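You operate a simulated robot arm through the tools that you are given. There is no shell and no other tool.

You run a simulated robot arm. Do the job below in one go: nothing can be reset, and whatever is moved stays where it is left.

JOB
Wind the lining right up and brake the roll.
Fine: turn the green latch under the bar.

The check looks at the end state, three seconds after you hand in, the way a careful person would. Anything else that was tipped, shoved, dropped, spilled or broken makes it a failure.

ROBOT AND FRAMES
A 7-joint arm with a fingered hand, fixed in place. Base frame: the origin is on the floor under the middle of its stand, x ahead of it, y to its left, z up. Lengths are in mm, angles in degrees, forces in N, time in s.
It reaches about 1085 mm from its shoulder. Its first joint turns from -166.0 to 166.0 degrees. Payload 3.7 kg.
The tool frame sits at the grasp point between the pads (the TCP): z along the fingers, y along the line on which they close. The tips reach 25 mm beyond it. The gripper opens to 88 mm; its body begins 29 mm behind the TCP. The gripper is a hand of 5 fingers: y runs from the thumb to the fingers, the wrist lies at [-13, -106, -174] in the tool frame.
Orientation is told as [roll, pitch, yaw] about the base's x, y, z axes, in that order, counted from this pose: with the fingers straight down and the wrist toward the robot, the tool's x, y and z point along [0, 1, 0], [1, 0, 0] and [0, 0, -1] of the base frame.

CONTROLS
- The arm moves only by the tool send_rows. Its argument "series" is a list of rows, each a list of 6 numbers: the shift along the base's x, y, z in mm, then the turn, a rotation vector about the base's x, y, z in degrees. In form: [[tx, ty, tz, wx, wy, wz], ...]. A call has 1 to 20 rows; each row shifts and turns the commanded pose from where the row before left it. Rows are played at 5 a second. More than 50 mm and 8.6 degrees between two rows, and nothing of the call is played. Where a pose cannot be reached the arm comes as near as it can. A force on the tool above 50 N (or 10 N above the force at the start of the call, whichever is more), or a blocked arm, ends the call early, and 0.2 s more pass. In this call time passes only in rows, and 0.2 s behind the last. The reply holds the time, the measured pose of the TCP, the force on the tool along the base axes, the opening and the grip force, in the units named above and with some noise, with the torque about the TCP (base axes, N m) and any sound that the robot's microphone picked up, and new pictures: "pictures" is both (left out), scene, wrist or none.
- Cameras (640 x 400 px; columns grow to the right, rows downward): "scene" is fixed at [400.3, -650.2, 1875]; the picture's right is [0.94, -0.35, 0.00], its down [-0.28, -0.74, -0.61] and it looks along [0.22, 0.57, -0.79] (base axes); focal length 299 px, centre (320, 200). "wrist" rides on the gripper at [59, -79, -105] in the tool frame; the picture's right is [-0.73, 0.32, -0.61], its down [-0.62, -0.68, 0.38] and it looks along [-0.29, 0.66, 0.70] (tool axes); focal length 234 px, centre (320, 200). There is no depth. A picture from a camera that has moved, and an enlarged one, comes with that camera's place and axes in the base frame and with its lens.
- curl_fingers(index, middle, ring, little, thumb_bend, thumb_turn): sets how far each is bent, from 0 (flat) to 100 (curled in); at 30 the hand is open as for a grip, at 70 the pads meet at the TCP. One left out holds its place. A second passes; each finger stops where it meets its share of the squeeze, and holds until it gets a number again. It is the only way to open and close the hand. It gives what a move gives, with no picture; readings hold the bend of each and the force on index, middle, ring, little, thumb and palm. thumb_turn goes from beside the hand (0) to across from the fingers (100), as for a grip.
- inspect(camera, box): a new picture of the part [left, top, right, bottom] of that camera's present view, enlarged. It takes no simulated time.
- hand_in(): hands the job in; it is judged then, once.

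Nothing tells you positions but the pictures and the camera data. Unless the task says otherwise, let go and move clear before handing in.

The tools are called after ">>>" by a JSON object that holds its "op" and its "data". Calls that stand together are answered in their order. send_rows: Moves the arm, as the interface text tells. Its arguments: {"type":"object","properties":{"series":{"type":"array"},"pictures":{"type":"string","enum":["both","scene","wrist","none"]}},"required":["series"]} The other tools are called the same way: curl_fingers (index, middle, ring, little, thumb_bend, thumb_turn) moves the fingers one by one; inspect (camera, box) takes an enlarged picture of a part of a camera's view; hand_in () hands the job in.

At the start:

```text
t: 0.0
eef_pos: [473.6, -61.9, 1487.7]
tool_rot: [0.0, 0.0, 0.0]
contact_force: [-0.1, 0.0, 0.1]
torque: [-0.02, 0.0, -0.02]
grip_width: 87.7
gripper_force: 0.1
shape: jaw
bend: [30.0, 30.0, 30.0, 30.0, 30.0, 98.0]
finger forces: [0.0, 0.0, 0.0, 0.0, 0.1, 0.0]
```

scene: 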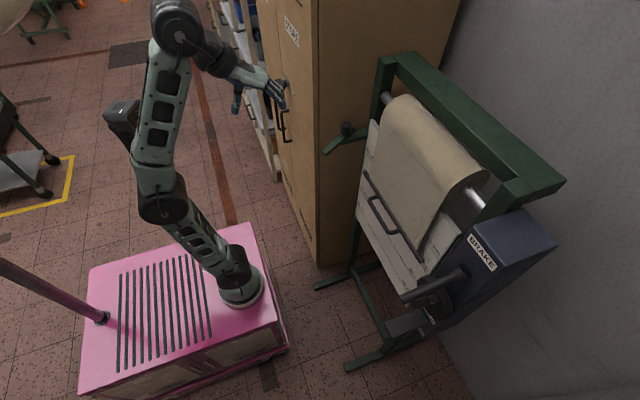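
wrist: 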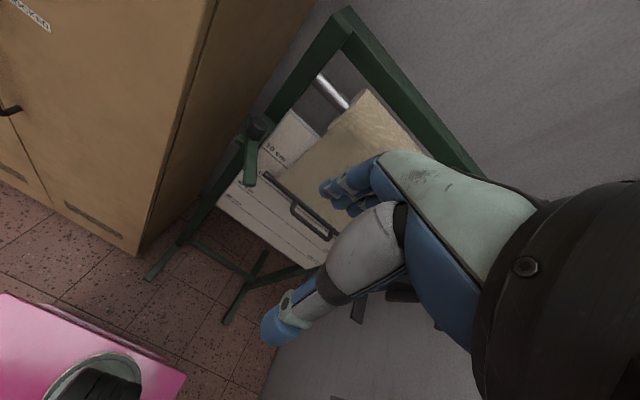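

I see a roll frame with a lining sheet, a brake box with a crank-like handle on its near side, and a green latch on the left post. I'll look closer at the parts before moving.

>>> {"op": "inspect", "data": {"camera": "scene", "box": [300, 40, 580, 215]}}

>>> {"op": "inspect", "data": {"camera": "scene", "box": [360, 200, 580, 340]}}

>>> {"op": "inspect", "data": {"camera": "wrist", "box": [180, 60, 420, 330]}}

>>> {"op": "inspect", "data": {"camera": "scene", "box": [310, 100, 400, 170]}}

```text
2.29 times, centred on (440, 128) of scene
camera zoom: at [400.3, -650.2, 1875.0], right [0.94, -0.35, 0.0], down [-0.28, -0.74, -0.61], along [0.22, 0.57, -0.79], focal length 684 px, centre (46, 366)
```

zoom: 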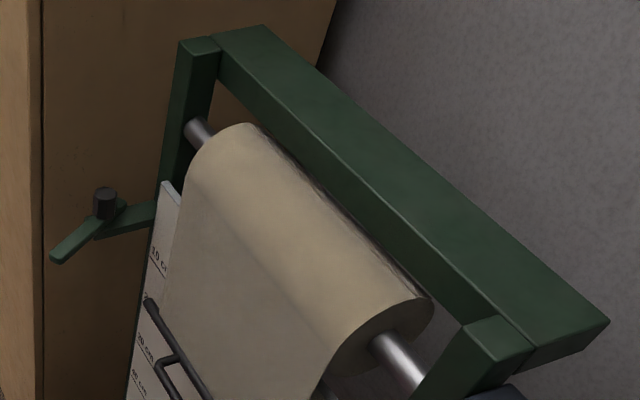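

```text
2.86 times, centred on (470, 270) of scene
camera zoom: at [400.3, -650.2, 1875.0], right [0.94, -0.35, 0.0], down [-0.28, -0.74, -0.61], along [0.22, 0.57, -0.79], focal length 854 px, centre (-109, 0)
```

zoom: 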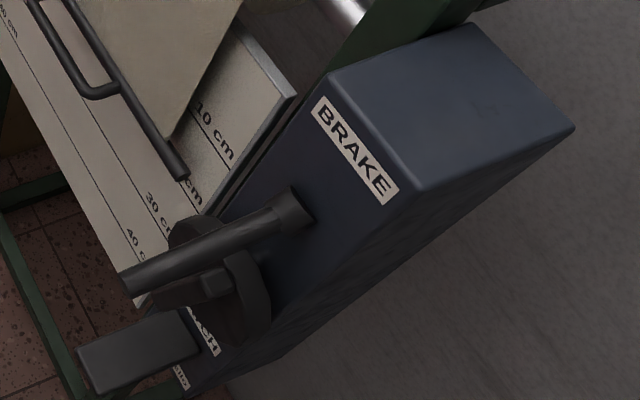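

```text
1.48 times, centred on (300, 195) of wrist
camera zoom: at [395.4, -3.0, 1593.1], right [0.32, -0.73, 0.61], down [-0.68, -0.62, -0.38], along [0.66, -0.29, -0.7], focal length 347 px, centre (350, 207)
```

zoom: 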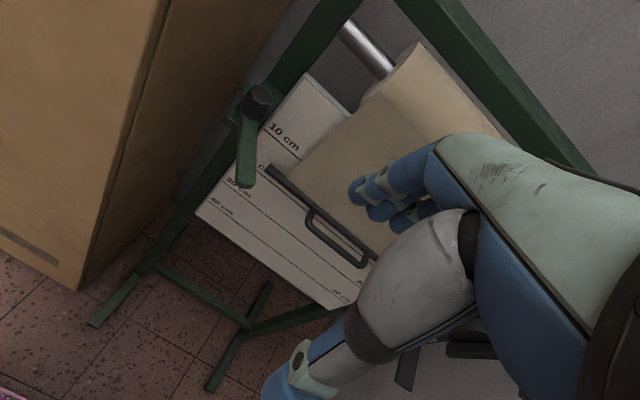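

```text
5.71 times, centred on (355, 135) of scene
camera zoom: at [400.3, -650.2, 1875.0], right [0.94, -0.35, 0.0], down [-0.28, -0.74, -0.61], along [0.22, 0.57, -0.79], focal length 1709 px, centre (120, 571)
```

zoom: 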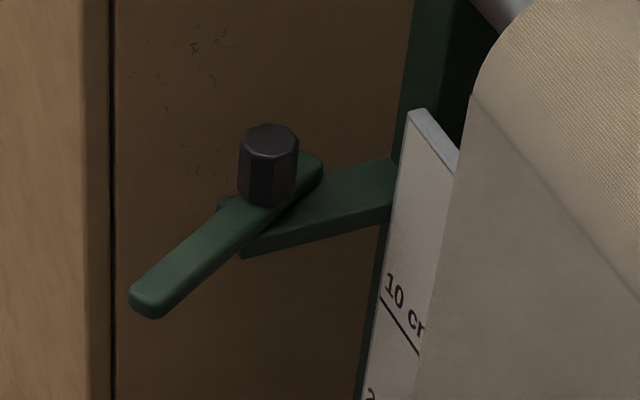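

I have a first triangulation: frame plane at x≈840, bar with handle at about (806, -37..-400, 1100), latch pivot at about (756, 43, 1250). I need to see the brake box's labels and lever more closely next.

>>> {"op": "inspect", "data": {"camera": "scene", "box": [380, 255, 480, 345]}}

>>> {"op": "inspect", "data": {"camera": "scene", "box": [355, 160, 445, 270]}}

>>> {"op": "inspect", "data": {"camera": "wrist", "box": [210, 100, 340, 200]}}

>>> {"op": "inspect", "data": {"camera": "wrist", "box": [230, 180, 350, 280]}}

```text
4.44 times, centred on (430, 300) of scene
camera zoom: at [400.3, -650.2, 1875.0], right [0.94, -0.35, 0.0], down [-0.28, -0.74, -0.61], along [0.22, 0.57, -0.79], focal length 1329 px, centre (-169, -244)
```

zoom: 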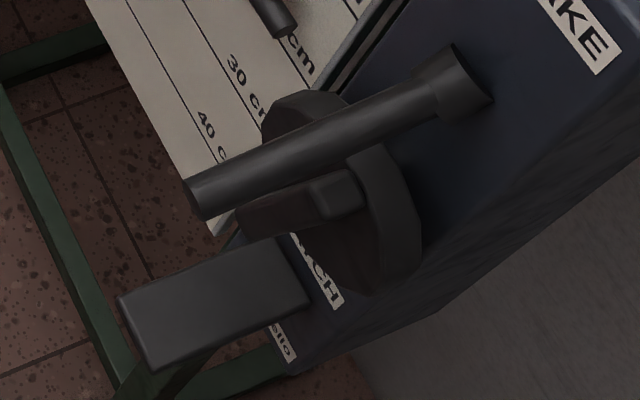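

```text
3.64 times, centred on (400, 215) of scene
camera zoom: at [400.3, -650.2, 1875.0], right [0.94, -0.35, 0.0], down [-0.28, -0.74, -0.61], along [0.22, 0.57, -0.79], focal length 1087 px, centre (29, 146)
```

zoom: 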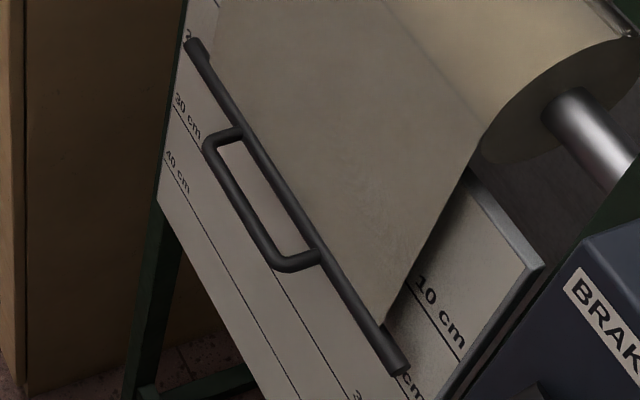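

```text
4.00 times, centred on (275, 150) of wrist
camera zoom: at [395.4, -3.0, 1593.1], right [0.32, -0.73, 0.61], down [-0.68, -0.62, -0.38], along [0.66, -0.29, -0.7], focal length 937 px, centre (500, 400)
```

zoom: 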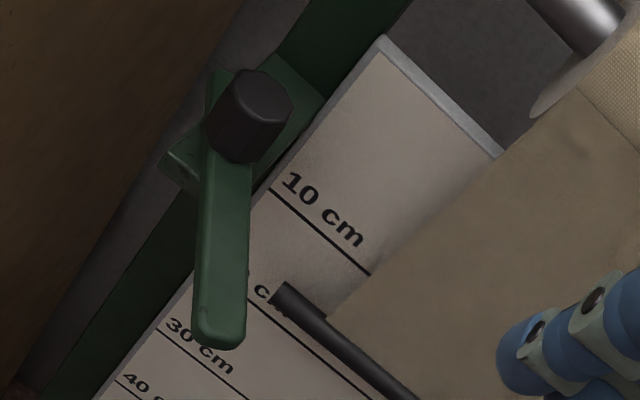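

```text
4.00 times, centred on (290, 230) of wrist
camera zoom: at [395.4, -3.0, 1593.1], right [0.32, -0.73, 0.61], down [-0.68, -0.62, -0.38], along [0.66, -0.29, -0.7], focal length 937 px, centre (440, 80)
```

zoom: 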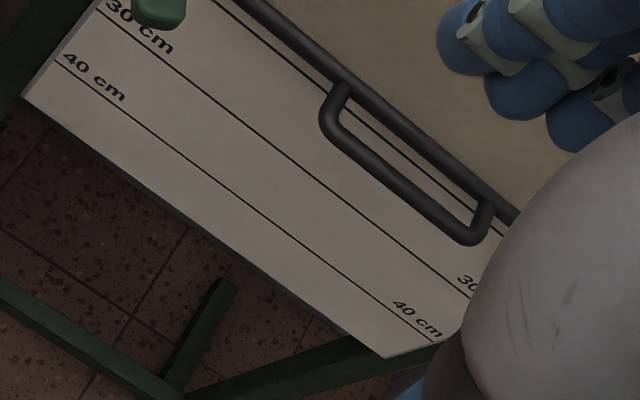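

The box carries BRAKE, a WINCH wheel and another lever lower down. I'll carry the hand to the right, well clear in front of the frame, to look at the box face with the wrist camera.

>>> {"op": "send_rows", "data": {"series": [[0, -41, -12, 0, 0, 0], [0, -41, -12, 0, 0, 0], [0, -41, -12, 0, 0, 0], [0, -41, -12, 0, 0, 0], [0, -41, -12, 0, 0, 0], [0, -41, -12, 0, 0, 0], [0, -41, -12, 0, 0, 0], [0, -41, -12, 0, 0, 0], [0, -41, -12, 0, 0, 0], [0, -41, -12, 0, 0, 0], [0, -41, -12, 0, 0, 0], [0, -41, -12, 0, 0, 0]]}}

```text
t: 2.6
eef_pos: [473.6, -552.1, 1346.4]
tool_rot: [-0.1, 0.0, 0.0]
contact_force: [0.1, 0.3, 0.1]
torque: [-0.05, 0.0, 0.01]
grip_width: 87.7
gripper_force: 0.0
shape: jaw
bend: [30.0, 30.0, 30.0, 30.0, 30.0, 98.0]
finger forces: [0.0, 0.1, 0.1, 0.0, 0.0, 0.0]
camera wrist: at [394.8, -493.5, 1451.2], right [0.32, -0.72, 0.61], down [-0.68, -0.63, -0.38], along [0.66, -0.29, -0.69], focal length 234 px, centre (320, 200)
```

scene: 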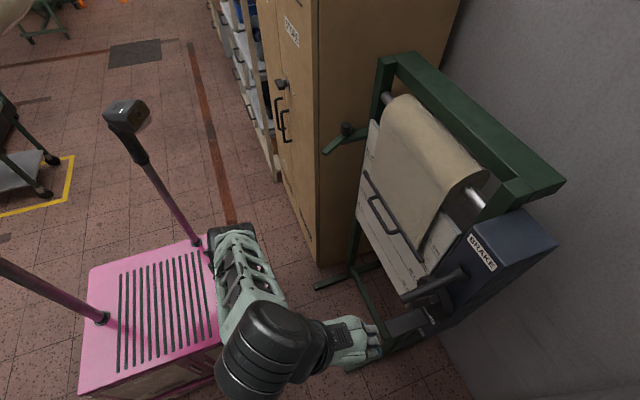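
wrist: 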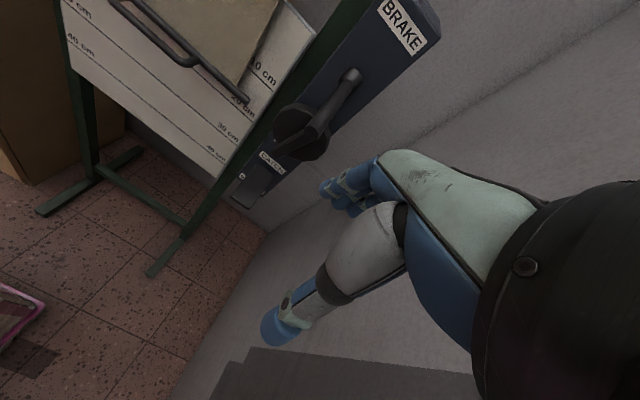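

>>> {"op": "inspect", "data": {"camera": "wrist", "box": [210, 0, 450, 215]}}

>>> {"op": "inspect", "data": {"camera": "wrist", "box": [220, 60, 380, 215]}}

>>> {"op": "inspect", "data": {"camera": "wrist", "box": [55, 0, 285, 190]}}

>>> {"op": "inspect", "data": {"camera": "wrist", "box": [225, 140, 305, 215]}}

```text
1.86 times, centred on (330, 108) of wrist
camera zoom: at [394.8, -493.5, 1451.2], right [0.32, -0.72, 0.61], down [-0.68, -0.63, -0.38], along [0.66, -0.29, -0.69], focal length 436 px, centre (301, 372)
```

zoom: 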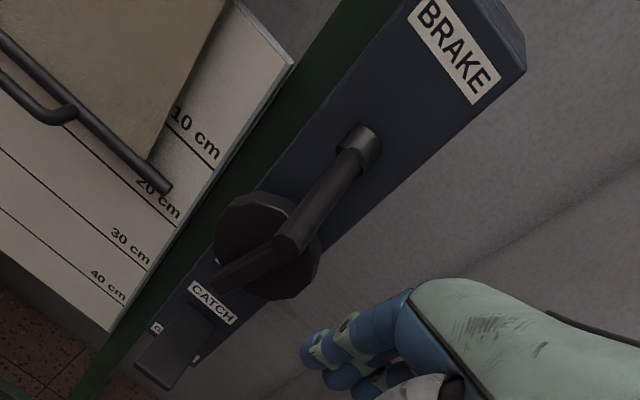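

```text
2.58 times, centred on (300, 138) of wrist
camera zoom: at [394.8, -493.5, 1451.2], right [0.32, -0.72, 0.61], down [-0.68, -0.63, -0.38], along [0.66, -0.29, -0.69], focal length 604 px, centre (372, 361)
```

zoom: 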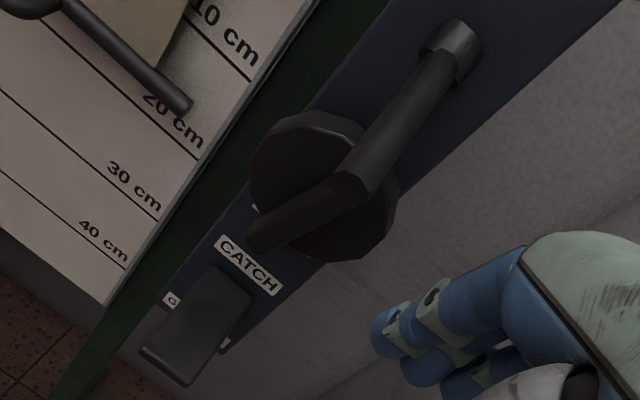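

```text
2.11 times, centred on (170, 95) of wrist
camera zoom: at [394.8, -493.5, 1451.2], right [0.32, -0.72, 0.61], down [-0.68, -0.63, -0.38], along [0.66, -0.29, -0.69], focal length 493 px, centre (636, 421)
```

zoom: 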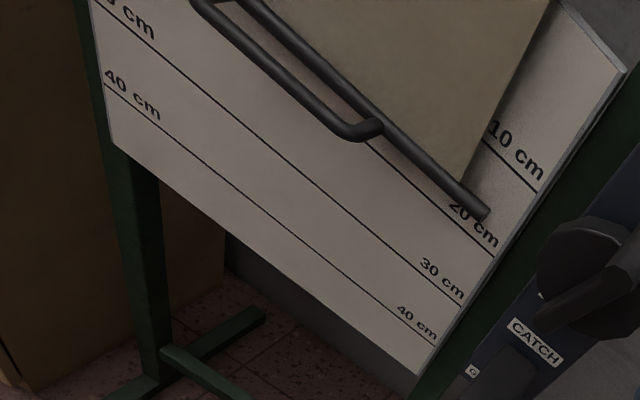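

```text
5.33 times, centred on (265, 178) of wrist
camera zoom: at [394.8, -493.5, 1451.2], right [0.32, -0.72, 0.61], down [-0.68, -0.63, -0.38], along [0.66, -0.29, -0.69], focal length 1249 px, centre (613, 320)
```

zoom: 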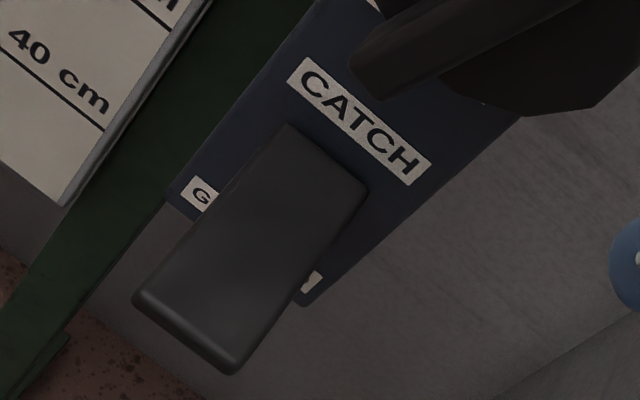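

The labels are BRAKE (the rod lever), an unreadable one by the round knob, and CATCH (the paddle). I'll lower and tilt the hand back so the camera faces the box more squarely, staying around x≤560.

>>> {"op": "send_rows", "data": {"series": [[-5, 0, -40, 0, -7, 0], [-5, 0, -40, 0, -7, 0], [-5, 0, -40, 0, -7, 0], [-5, 0, -40, 0, -7, 0], [-5, 0, -40, 0, -7, 0]]}}

>>> {"op": "inspect", "data": {"camera": "wrist", "box": [200, 0, 480, 180]}}

```text
t: 3.8
eef_pos: [449.7, -553.3, 1143.5]
tool_rot: [-0.1, -35.1, 0.1]
contact_force: [0.4, -0.2, 0.3]
torque: [0.04, -0.01, 0.02]
grip_width: 87.4
gripper_force: 0.1
shape: jaw
bend: [30.0, 30.0, 30.0, 30.0, 30.0, 98.0]
finger forces: [0.0, 0.0, 0.0, 0.0, 0.0, 0.1]
camera wrist: at [324.5, -494.4, 1183.1], right [-0.09, -0.73, 0.68], down [-0.34, -0.62, -0.71], along [0.94, -0.29, -0.19], focal length 234 px, centre (320, 200)
```

scene: 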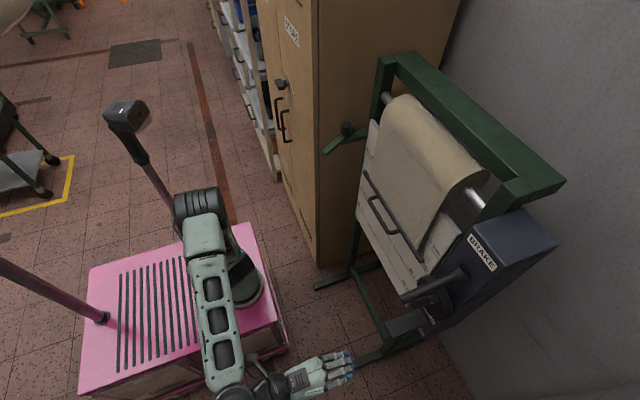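
wrist: 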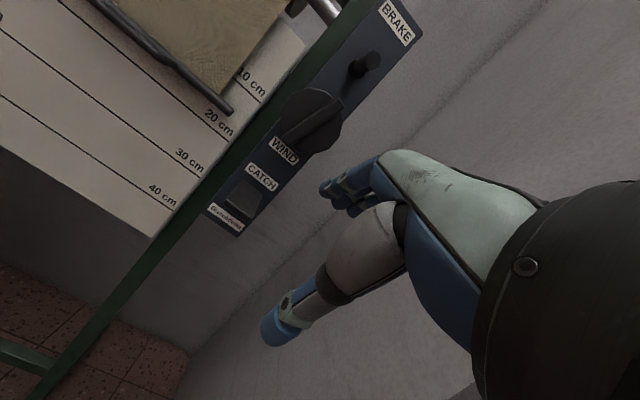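

```text
2.22 times, centred on (340, 90) of wrist
camera zoom: at [324.5, -494.4, 1183.1], right [-0.09, -0.73, 0.68], down [-0.34, -0.62, -0.71], along [0.94, -0.29, -0.19], focal length 520 px, centre (276, 444)
```

zoom: 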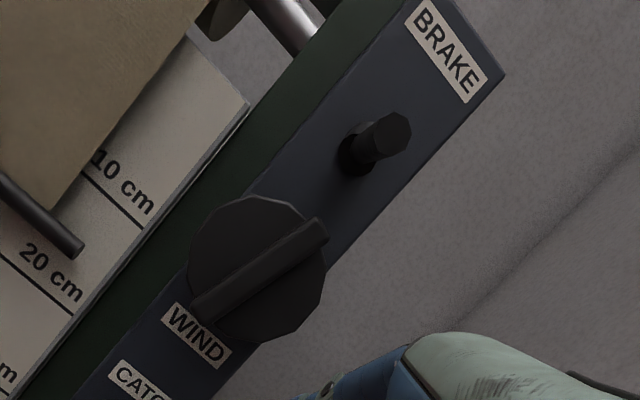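

>>> {"op": "inspect", "data": {"camera": "wrist", "box": [190, 150, 310, 250]}}

>>> {"op": "inspect", "data": {"camera": "wrist", "box": [270, 0, 430, 160]}}

>>> {"op": "inspect", "data": {"camera": "wrist", "box": [0, 0, 320, 230]}}

```text
4.00 times, centred on (250, 200) of wrist
camera zoom: at [324.5, -494.4, 1183.1], right [-0.09, -0.73, 0.68], down [-0.34, -0.62, -0.71], along [0.94, -0.29, -0.19], focal length 937 px, centre (600, 200)
```

zoom: 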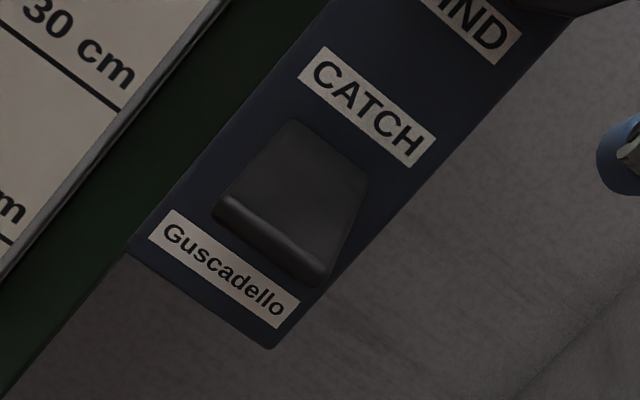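

```text
2.50 times, centred on (350, 80) of wrist
camera zoom: at [324.5, -494.4, 1183.1], right [-0.09, -0.73, 0.68], down [-0.34, -0.62, -0.71], along [0.94, -0.29, -0.19], focal length 585 px, centre (245, 500)
```

zoom: 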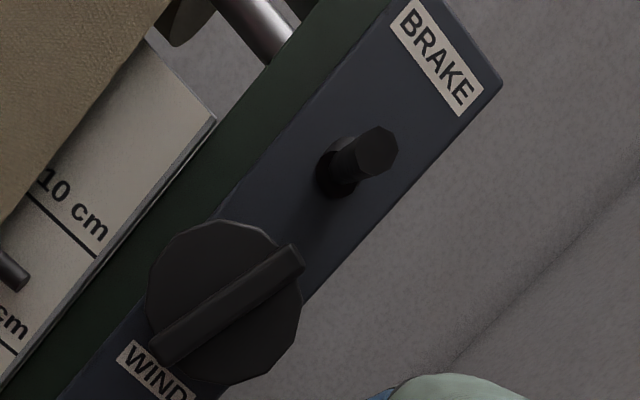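

```text
1.74 times, centred on (160, 115) of wrist
camera zoom: at [324.5, -494.4, 1183.1], right [-0.09, -0.73, 0.68], down [-0.34, -0.62, -0.71], along [0.94, -0.29, -0.19], focal length 407 px, centre (598, 348)
```

zoom: 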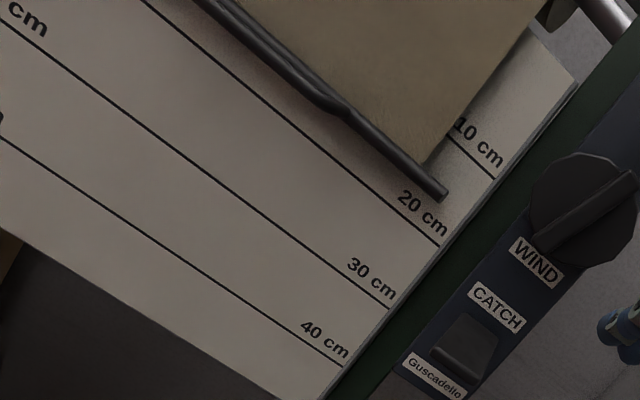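

The controls on the box are BRAKE (rod along -x at about (628..770, -516, 1290)), WIND (knob about 100 mm across at (740, -512, 1193) with an upright grip bar) and CATCH (paddle). I'll turn the hand to point forward with the thumb to the left, ready to grip the WIND bar.

>>> {"op": "send_rows", "data": {"series": [[8, 5, 7, 0, -7.85, 0], [8, 5, 7, 0, -7.85, 0], [8, 5, 7, 0, -7.85, 0], [8, 5, 7, 0, -7.85, 0], [8, 5, 7, 0, -7.85, 0], [8, 5, 7, 0, -7.85, 0], [8, 5, 7, 0, -7.85, 0], [0, 0, 0, 8.18, 0, 0], [0, 0, 0, 8.18, 0, 0], [0, 0, 0, 8.18, 0, 0], [0, 0, 0, 8.18, 0, 0], [0, 0, 0, 8.18, 0, 0], [0, 0, 0, 8.18, 0, 0], [0, 0, 0, 8.18, 0, 0], [0, 0, 0, 8.18, 0, 0], [0, 0, 0, 8.18, 0, 0], [0, 0, 0, 8.18, 0, 0], [0, 0, 0, 8.18, 0, 0]]}}

```text
t: 7.6
eef_pos: [504.9, -518.5, 1194.3]
tool_rot: [90.0, 0.1, -89.9]
contact_force: [-0.6, -0.6, -0.1]
torque: [0.0, 0.01, 0.03]
grip_width: 87.6
gripper_force: 0.1
shape: jaw
bend: [30.0, 30.0, 30.0, 30.0, 30.0, 98.0]
finger forces: [0.1, 0.0, 0.0, 0.1, 0.0, 0.0]
camera wrist: at [400.8, -439.7, 1252.0], right [-0.61, -0.32, -0.73], down [0.38, 0.68, -0.62], along [0.7, -0.66, -0.29], focal length 234 px, centre (320, 200)
```

scene: 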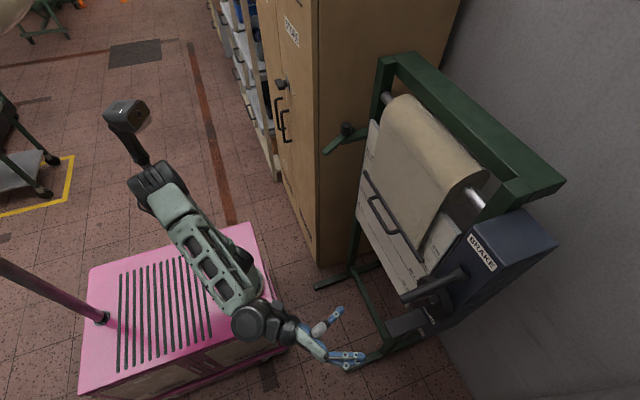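
wrist: 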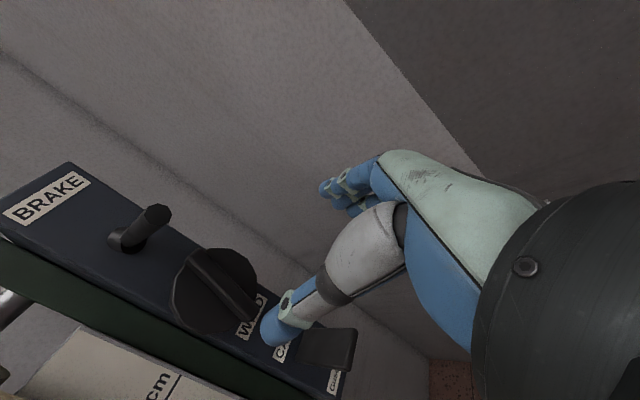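

>>> {"op": "inspect", "data": {"camera": "wrist", "box": [90, 180, 370, 400]}}

>>> {"op": "inspect", "data": {"camera": "wrist", "box": [160, 230, 280, 350]}}

```text
1.82 times, centred on (230, 290) of wrist
camera zoom: at [400.8, -439.7, 1252.0], right [-0.61, -0.32, -0.73], down [0.38, 0.68, -0.62], along [0.7, -0.66, -0.29], focal length 426 px, centre (484, 36)
```

zoom: 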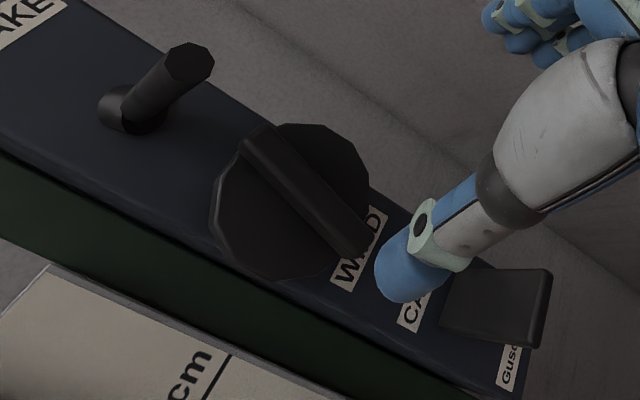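

```text
3.33 times, centred on (220, 290) of wrist
camera zoom: at [400.8, -439.7, 1252.0], right [-0.61, -0.32, -0.73], down [0.38, 0.68, -0.62], along [0.7, -0.66, -0.29], focal length 781 px, centre (653, -100)
```

zoom: 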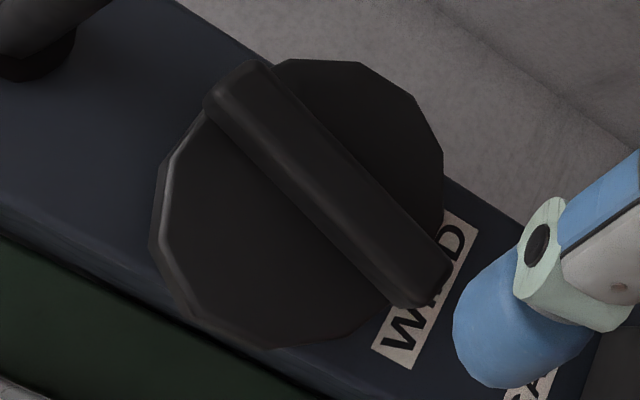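

The knob's grip bar leans about 14° clockwise, centred near (694, -514, 1195). I'll roll the hand to match and slide forward over the grip with the hand open.

>>> {"op": "send_rows", "data": {"series": [[35, 1, 0, 7, 0, 0], [35, 1, 0, 7, 0, 0], [35, 1, 0, 0, 0, 0], [30, 1, 0, 0, 0, 0], [20, 0, 0, 0, 0, 0]]}}

```text
t: 8.8
eef_pos: [660.3, -515.2, 1194.1]
tool_rot: [89.9, 14.0, -90.1]
contact_force: [-0.6, 0.1, -0.4]
torque: [-0.02, 0.02, 0.01]
grip_width: 87.7
gripper_force: 0.1
shape: jaw
bend: [30.0, 30.0, 30.0, 30.0, 30.0, 98.0]
finger forces: [0.0, 0.0, 0.1, 0.0, 0.0, 0.1]
camera wrist: at [556.7, -452.8, 1270.1], right [-0.61, -0.14, -0.78], down [0.38, 0.81, -0.44], along [0.7, -0.57, -0.44], focal length 234 px, centre (320, 200)
```

scene: 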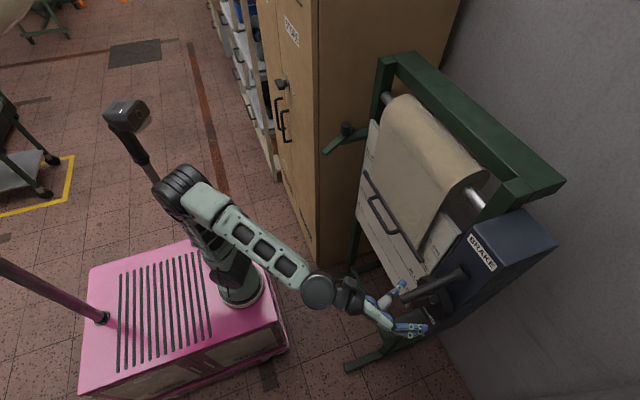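
wrist: 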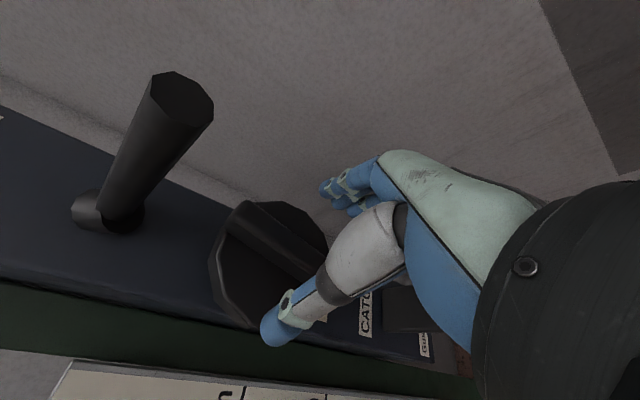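

The alignment looks right: fingers to the right of the grip and thumb to its left, with the brake rod clear above. I'll go the last 40 mm and look again.

>>> {"op": "send_rows", "data": {"series": [[14, 0, 0, 0, 0, 0], [14, 0, 0, 0, 0, 0], [12, 0, 0, 0, 0, 0]]}}

>>> {"op": "inspect", "data": {"camera": "scene", "box": [360, 220, 500, 360]}}

```text
t: 9.6
eef_pos: [696.3, -514.7, 1194.1]
tool_rot: [90.1, 14.0, -90.2]
contact_force: [-23.5, 5.8, -0.5]
torque: [0.11, 0.45, -0.97]
grip_width: 85.6
gripper_force: 0.1
shape: jaw
bend: [30.0, 30.0, 30.0, 30.0, 30.0, 98.0]
finger forces: [0.4, 23.1, 0.0, 0.1, 0.6, 0.1]
camera wrist: at [592.7, -453.3, 1269.4], right [-0.61, -0.13, -0.78], down [0.39, 0.81, -0.44], along [0.69, -0.57, -0.44], focal length 234 px, centre (320, 200)
```

scene: 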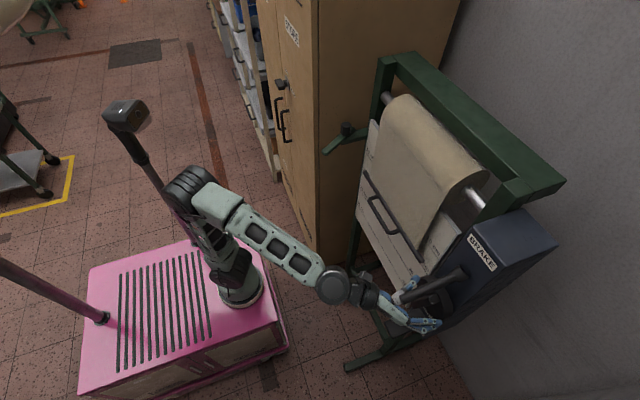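
wrist: 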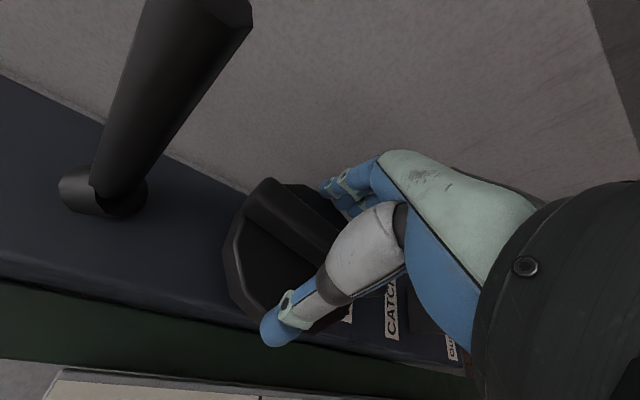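

```text
2.86 times, centred on (430, 290) of scene
camera zoom: at [400.3, -650.2, 1875.0], right [0.94, -0.35, 0.0], down [-0.28, -0.74, -0.61], along [0.22, 0.57, -0.79], focal length 854 px, centre (6, -57)
```

zoom: 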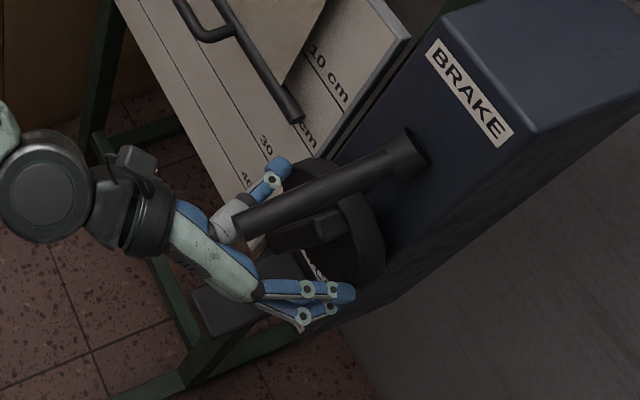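

The middle finger touched the disc face (23 N), so the disc is a little nearer than I thought. I'll back off a few mm and close the fingers on the grip.

>>> {"op": "send_rows", "data": {"series": [[-7, 0, 0, 0, 0, 0]], "pictures": "none"}}

>>> {"op": "curl_fingers", "data": {"index": 60, "middle": 60, "ring": 60, "little": 60, "thumb_bend": 60}}

>>> {"op": "inspect", "data": {"camera": "wrist", "box": [200, 120, 440, 370]}}

>>> {"op": "inspect", "data": {"camera": "scene", "box": [360, 220, 500, 360]}}

```text
t: 10.0
eef_pos: [694.2, -513.3, 1193.0]
tool_rot: [90.1, 14.1, -89.8]
contact_force: [-0.4, -0.3, -0.3]
torque: [-0.01, 0.02, -0.03]
grip_width: 88.0
gripper_force: 0.1
shape: jaw
bend: [30.0, 30.0, 30.0, 30.0, 30.0, 98.0]
finger forces: [0.0, 0.8, 0.0, 0.0, 0.0, 0.0]
```

```text
t: 11.0
eef_pos: [692.6, -515.2, 1192.9]
tool_rot: [90.0, 14.0, -90.0]
contact_force: [-12.7, -4.1, -0.3]
torque: [-0.02, 0.14, -0.3]
grip_width: 20.5
gripper_force: 6.4
shape: fingers
bend: [60.0, 57.0, 60.0, 60.0, 60.0, 98.0]
finger forces: [2.7, 9.8, 0.4, 0.0, 0.0, 0.1]
```

```text
1.60 times, centred on (320, 245) of wrist
camera zoom: at [587.9, -452.9, 1269.0], right [-0.61, -0.14, -0.78], down [0.38, 0.81, -0.44], along [0.7, -0.57, -0.44], focal length 375 px, centre (320, 128)
```

zoom: 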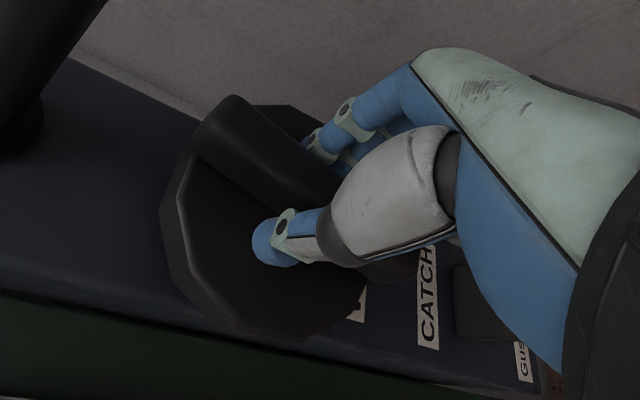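

```text
2.86 times, centred on (430, 290) of scene
camera zoom: at [400.3, -650.2, 1875.0], right [0.94, -0.35, 0.0], down [-0.28, -0.74, -0.61], along [0.22, 0.57, -0.79], focal length 854 px, centre (6, -57)
```

zoom: 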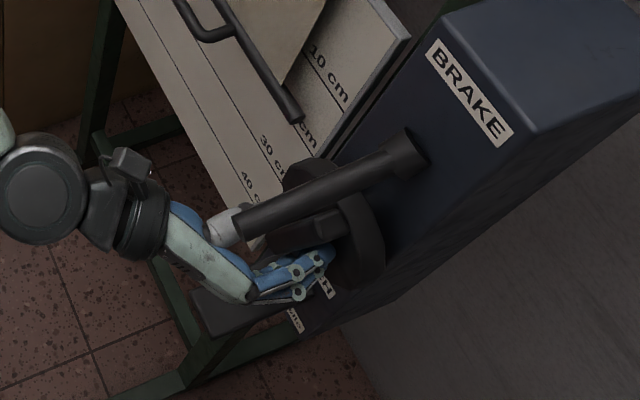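

The fingers straddle the grip bar. I'll squeeze it firmly.

>>> {"op": "curl_fingers", "data": {"index": 70, "middle": 70, "ring": 70, "little": 70, "thumb_bend": 72}}

>>> {"op": "inspect", "data": {"camera": "wrist", "box": [200, 120, 440, 370]}}

```text
t: 12.0
eef_pos: [692.5, -516.3, 1192.6]
tool_rot: [90.0, 14.1, -90.1]
contact_force: [-8.1, -19.3, -2.9]
torque: [-0.44, 0.07, -0.45]
grip_width: 13.3
gripper_force: 18.9
shape: fingers
bend: [62.0, 62.0, 63.0, 65.0, 65.0, 97.0]
finger forces: [5.2, 16.2, 5.2, 5.5, 5.4, 0.0]
```

```text
1.60 times, centred on (320, 245) of wrist
camera zoom: at [588.0, -454.0, 1268.5], right [-0.61, -0.14, -0.78], down [0.38, 0.81, -0.44], along [0.7, -0.57, -0.44], focal length 375 px, centre (320, 128)
```

zoom: 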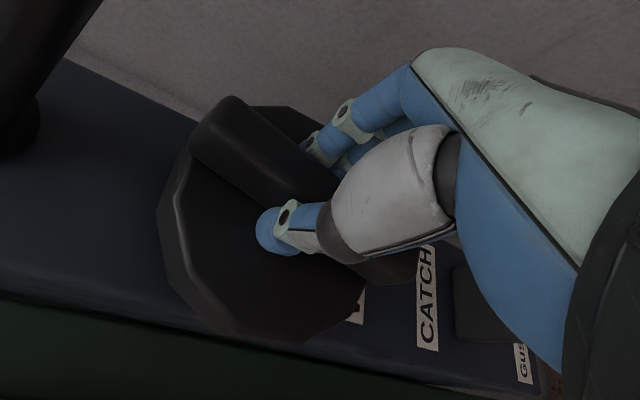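

The grip is held at 19 N. I'll try a small clockwise turn and see whether the knob and bar move.

>>> {"op": "send_rows", "data": {"series": [[0, 0, 0, 4, 0, 0], [0, 0, 0, 4, 0, 0], [0, 0, 0, 4, 0, 0], [0, 0, 0, 4, 0, 0]]}}

>>> {"op": "inspect", "data": {"camera": "wrist", "box": [200, 120, 440, 370]}}

>>> {"op": "inspect", "data": {"camera": "scene", "box": [340, 100, 500, 330]}}

```text
t: 13.0
eef_pos: [691.2, -517.1, 1192.4]
tool_rot: [90.1, 30.1, -90.1]
contact_force: [-7.0, -34.3, 1.3]
torque: [-1.19, 0.04, -0.6]
grip_width: 13.3
gripper_force: 27.9
shape: fingers
bend: [64.0, 62.0, 59.0, 61.0, 64.0, 99.0]
finger forces: [3.6, 17.7, 11.4, 14.4, 7.5, 0.0]
camera wrist: at [587.4, -478.5, 1283.1], right [-0.61, 0.09, -0.79], down [0.39, 0.9, -0.2], along [0.7, -0.42, -0.58], focal length 234 px, centre (320, 200)
```

scene: 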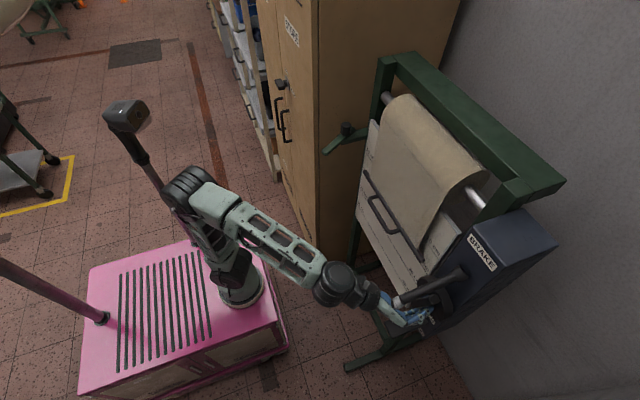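
wrist: 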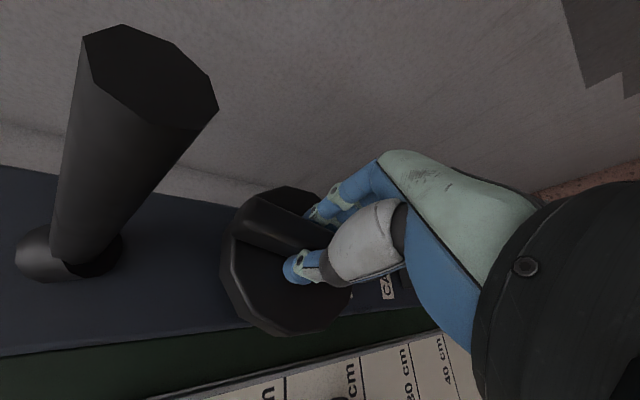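

```text
1.60 times, centred on (320, 245) of wrist
camera zoom: at [587.4, -478.5, 1283.1], right [-0.61, 0.09, -0.79], down [0.39, 0.9, -0.2], along [0.7, -0.42, -0.58], focal length 375 px, centre (320, 128)
```

zoom: 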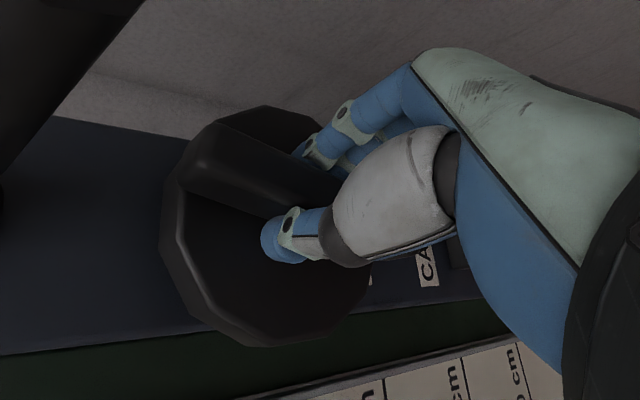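

```text
1.74 times, centred on (420, 215) of scene
camera zoom: at [400.3, -650.2, 1875.0], right [0.94, -0.35, 0.0], down [-0.28, -0.74, -0.61], along [0.22, 0.57, -0.79], focal length 520 px, centre (146, 174)
```

zoom: 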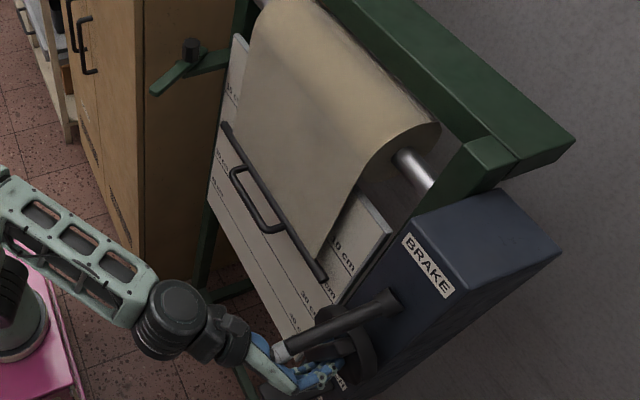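

>>> {"op": "inspect", "data": {"camera": "scene", "box": [355, 160, 445, 270]}}

>>> {"op": "inspect", "data": {"camera": "scene", "box": [380, 255, 480, 345]}}

```text
3.64 times, centred on (400, 215) of scene
camera zoom: at [400.3, -650.2, 1875.0], right [0.94, -0.35, 0.0], down [-0.28, -0.74, -0.61], along [0.22, 0.57, -0.79], focal length 1087 px, centre (29, 146)
```

zoom: 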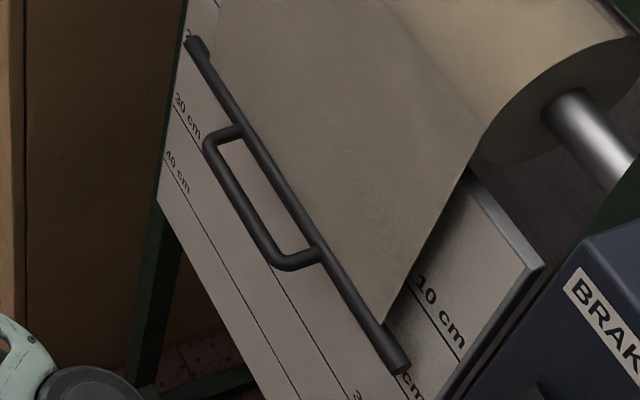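

```text
4.44 times, centred on (430, 300) of scene
camera zoom: at [400.3, -650.2, 1875.0], right [0.94, -0.35, 0.0], down [-0.28, -0.74, -0.61], along [0.22, 0.57, -0.79], focal length 1329 px, centre (-169, -244)
```

zoom: 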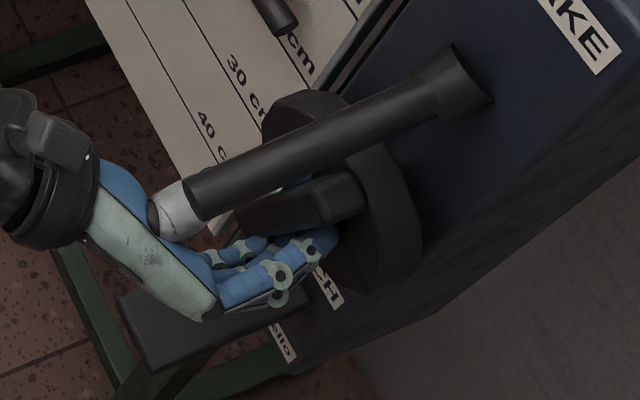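

The knob did not follow clockwise (it resisted 1.2 N m and the bar is unchanged). I'll go back and try the other direction gently.

>>> {"op": "send_rows", "data": {"series": [[0, 0, 0, -4, 0, 0], [0, 0, 0, -4, 0, 0], [0, 0, 0, -4, 0, 0], [0, 0, 0, -4, 0, 0], [0, 0, 0, -4, 0, 0], [0, 0, 0, -4, 0, 0], [0, 0, 0, -4, 0, 0], [0, 0, 0, -4, 0, 0]]}}

>>> {"op": "inspect", "data": {"camera": "scene", "box": [355, 160, 445, 270]}}

>>> {"op": "inspect", "data": {"camera": "scene", "box": [380, 255, 480, 345]}}

>>> {"op": "inspect", "data": {"camera": "wrist", "box": [200, 120, 440, 370]}}

```text
t: 14.8
eef_pos: [692.4, -515.6, 1191.9]
tool_rot: [89.8, -2.0, -89.9]
contact_force: [-19.3, -10.5, -17.9]
torque: [0.25, 0.28, -0.56]
grip_width: 13.2
gripper_force: 21.1
shape: fingers
bend: [60.0, 64.0, 68.0, 70.0, 67.0, 96.0]
finger forces: [24.8, 11.3, 1.4, 0.1, 4.6, 0.0]
camera wrist: at [588.3, -434.6, 1247.9], right [-0.61, -0.35, -0.71], down [0.38, 0.66, -0.65], along [0.7, -0.67, -0.27], focal length 234 px, centre (320, 200)
```

scene: 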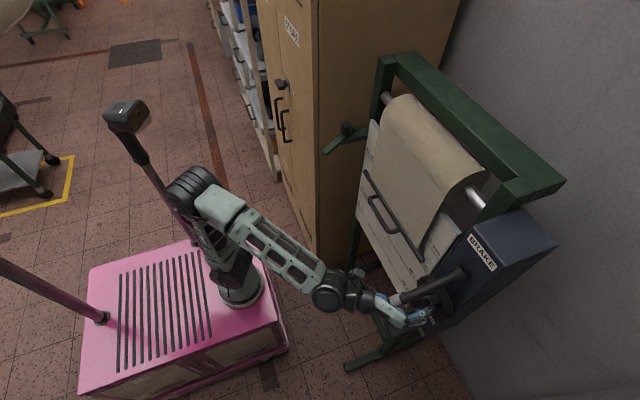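
wrist: 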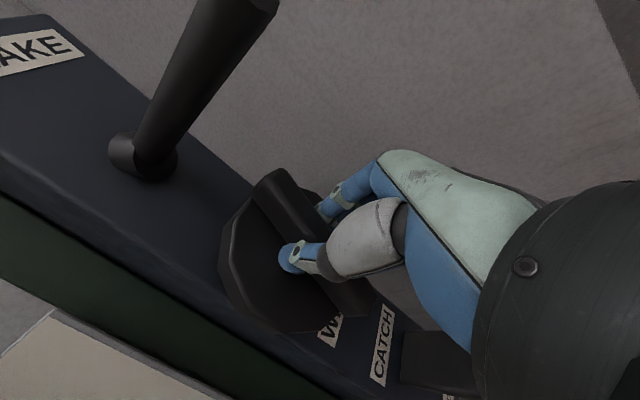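

```text
3.64 times, centred on (400, 215) of scene
camera zoom: at [400.3, -650.2, 1875.0], right [0.94, -0.35, 0.0], down [-0.28, -0.74, -0.61], along [0.22, 0.57, -0.79], focal length 1087 px, centre (29, 146)
```

zoom: 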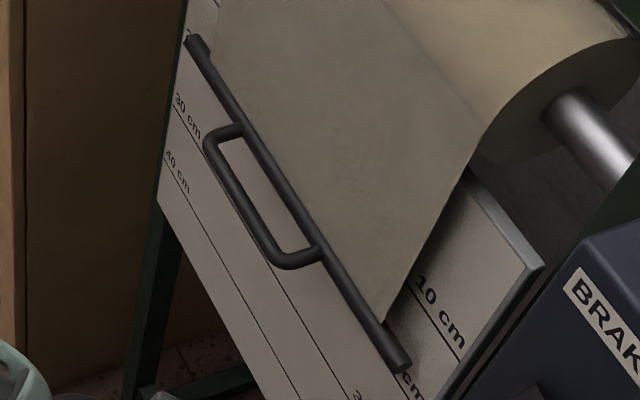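

```text
4.44 times, centred on (430, 300) of scene
camera zoom: at [400.3, -650.2, 1875.0], right [0.94, -0.35, 0.0], down [-0.28, -0.74, -0.61], along [0.22, 0.57, -0.79], focal length 1329 px, centre (-169, -244)
```

zoom: 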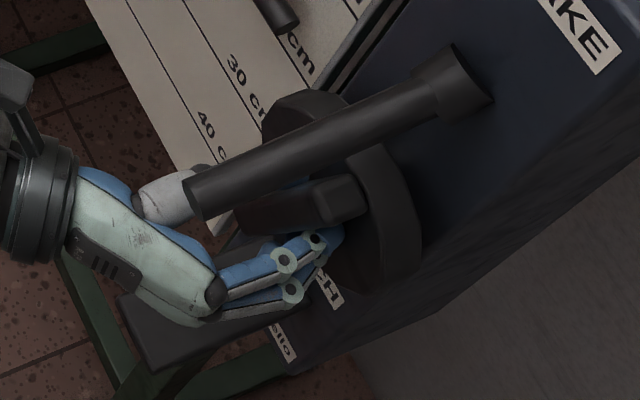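

```text
1.60 times, centred on (320, 245) of wrist
camera zoom: at [588.3, -434.6, 1247.9], right [-0.61, -0.35, -0.71], down [0.38, 0.66, -0.65], along [0.7, -0.67, -0.27], focal length 375 px, centre (320, 128)
```

zoom: 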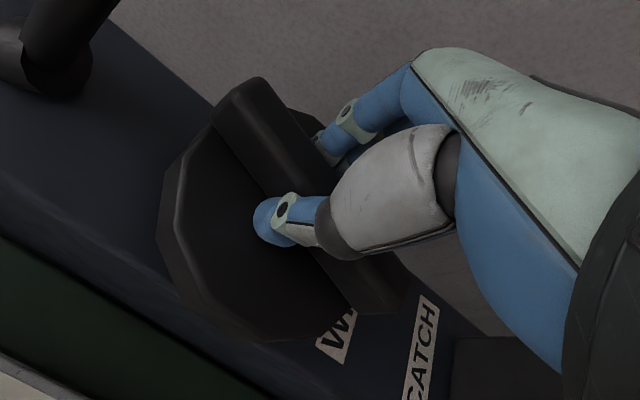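

Neither direction moved it at about 1 N m; the fingers just flexed. I'll go clockwise once more, further, to put more torque on it while watching the knob.

>>> {"op": "send_rows", "data": {"series": [[0, 0, 0, 5, 0, 0], [0, 0, 0, 5, 0, 0], [0, 0, 0, 5, 0, 0], [0, 0, 0, 5, 0, 0], [0, 0, 0, 5, 0, 0], [0, 0, 0, 5, 0, 0], [0, 0, 0, 5, 0, 0], [0, 0, 0, 5, 0, 0]]}}

>>> {"op": "inspect", "data": {"camera": "scene", "box": [380, 255, 480, 345]}}

>>> {"op": "inspect", "data": {"camera": "scene", "box": [355, 160, 445, 270]}}

>>> {"op": "inspect", "data": {"camera": "wrist", "box": [200, 120, 440, 370]}}

```text
t: 16.6
eef_pos: [691.4, -517.5, 1193.4]
tool_rot: [90.2, 37.8, -90.2]
contact_force: [-1.3, -41.0, 6.9]
torque: [-1.47, -0.1, -0.63]
grip_width: 13.2
gripper_force: 27.9
shape: fingers
bend: [65.0, 62.0, 58.0, 59.0, 63.0, 100.0]
finger forces: [3.3, 11.5, 14.2, 19.3, 8.1, 0.0]
camera wrist: at [586.7, -491.9, 1287.7], right [-0.61, 0.19, -0.77], down [0.39, 0.92, -0.07], along [0.69, -0.34, -0.63], focal length 234 px, centre (320, 200)
```

scene: 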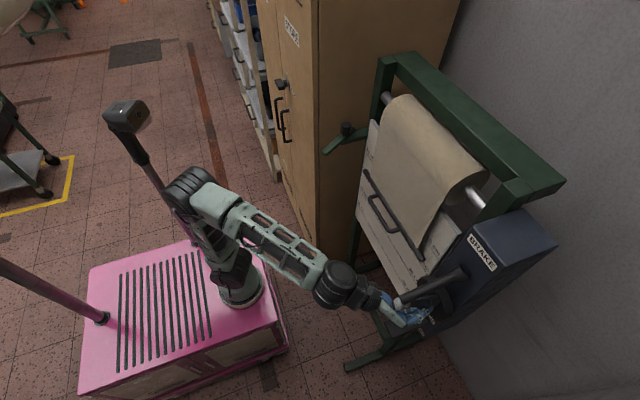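
wrist: 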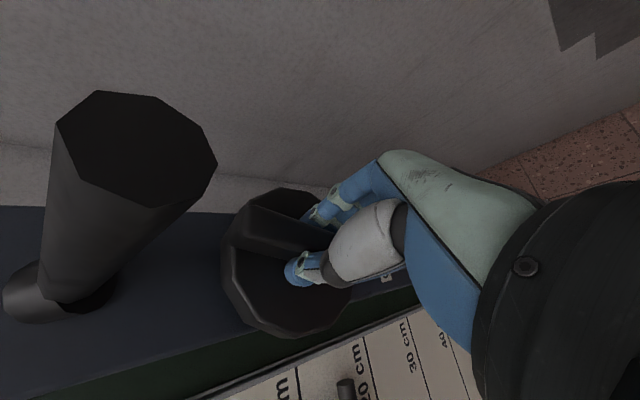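

```text
4.44 times, centred on (430, 300) of scene
camera zoom: at [400.3, -650.2, 1875.0], right [0.94, -0.35, 0.0], down [-0.28, -0.74, -0.61], along [0.22, 0.57, -0.79], focal length 1329 px, centre (-169, -244)
```

zoom: 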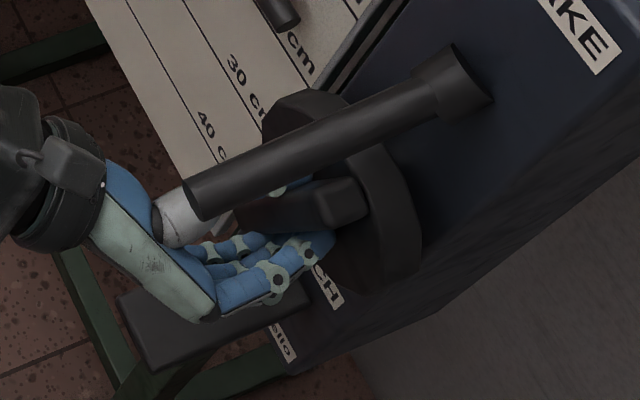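

```text
3.64 times, centred on (400, 215) of scene
camera zoom: at [400.3, -650.2, 1875.0], right [0.94, -0.35, 0.0], down [-0.28, -0.74, -0.61], along [0.22, 0.57, -0.79], focal length 1087 px, centre (29, 146)
```

zoom: 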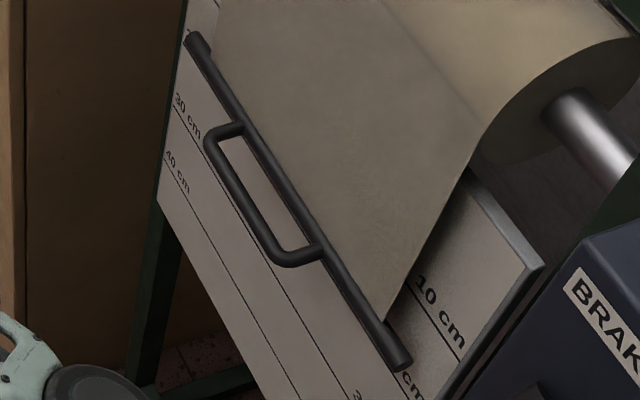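

```text
1.60 times, centred on (320, 245) of wrist
camera zoom: at [586.7, -491.9, 1287.7], right [-0.61, 0.19, -0.77], down [0.39, 0.92, -0.07], along [0.69, -0.34, -0.63], focal length 375 px, centre (320, 128)
```

zoom: 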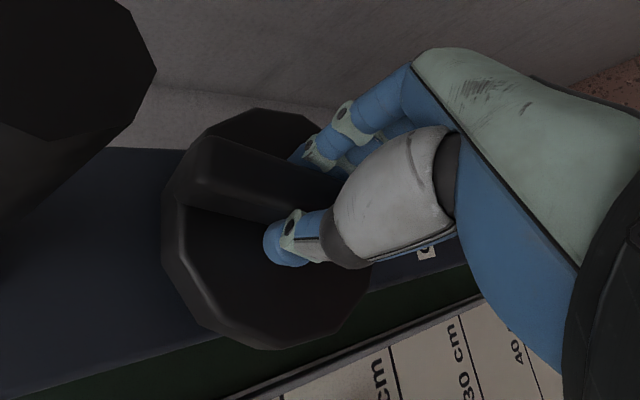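

>>> {"op": "inspect", "data": {"camera": "scene", "box": [355, 160, 385, 185]}}

>>> {"op": "inspect", "data": {"camera": "scene", "box": [405, 245, 435, 270]}}

>>> {"op": "inspect", "data": {"camera": "scene", "box": [410, 270, 470, 320]}}

```text
16.00 times, centred on (370, 172) of scene
camera zoom: at [400.3, -650.2, 1875.0], right [0.94, -0.35, 0.0], down [-0.28, -0.74, -0.61], along [0.22, 0.57, -0.79], focal length 4784 px, centre (-480, 640)
```

zoom: 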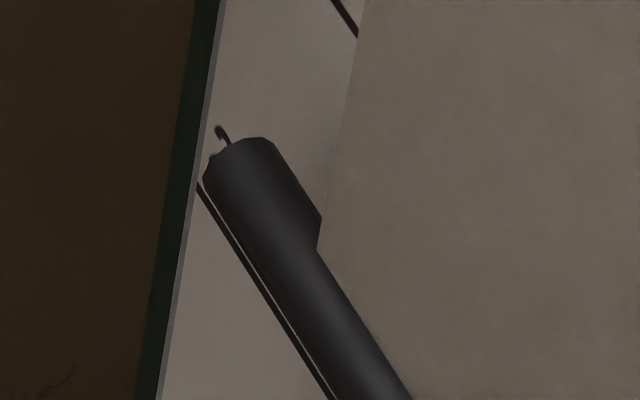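

```text
16.00 times, centred on (420, 258) of scene
camera zoom: at [400.3, -650.2, 1875.0], right [0.94, -0.35, 0.0], down [-0.28, -0.74, -0.61], along [0.22, 0.57, -0.79], focal length 4784 px, centre (-1280, -720)
```

zoom: 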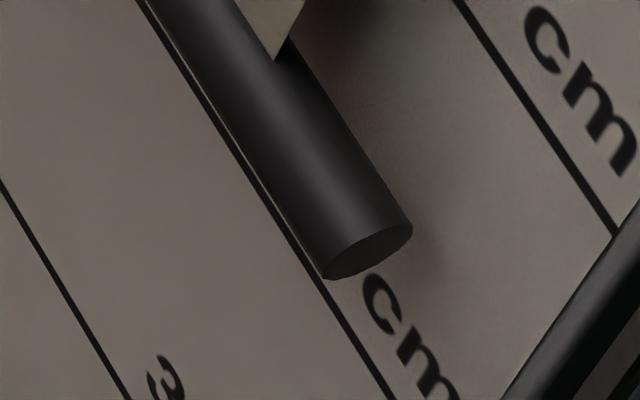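

```text
8.00 times, centred on (440, 295) of scene
camera zoom: at [400.3, -650.2, 1875.0], right [0.94, -0.35, 0.0], down [-0.28, -0.74, -0.61], along [0.22, 0.57, -0.79], focal length 2392 px, centre (-640, -560)
```

zoom: 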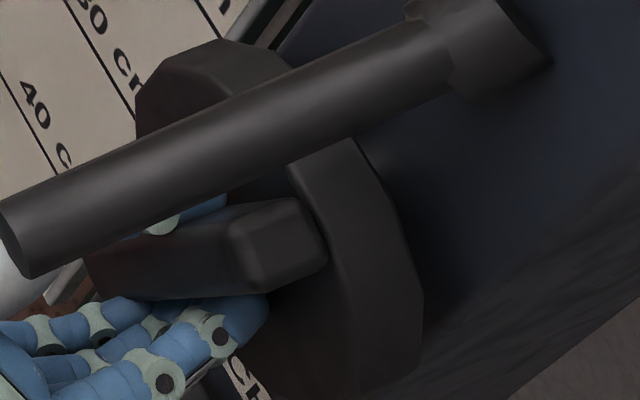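

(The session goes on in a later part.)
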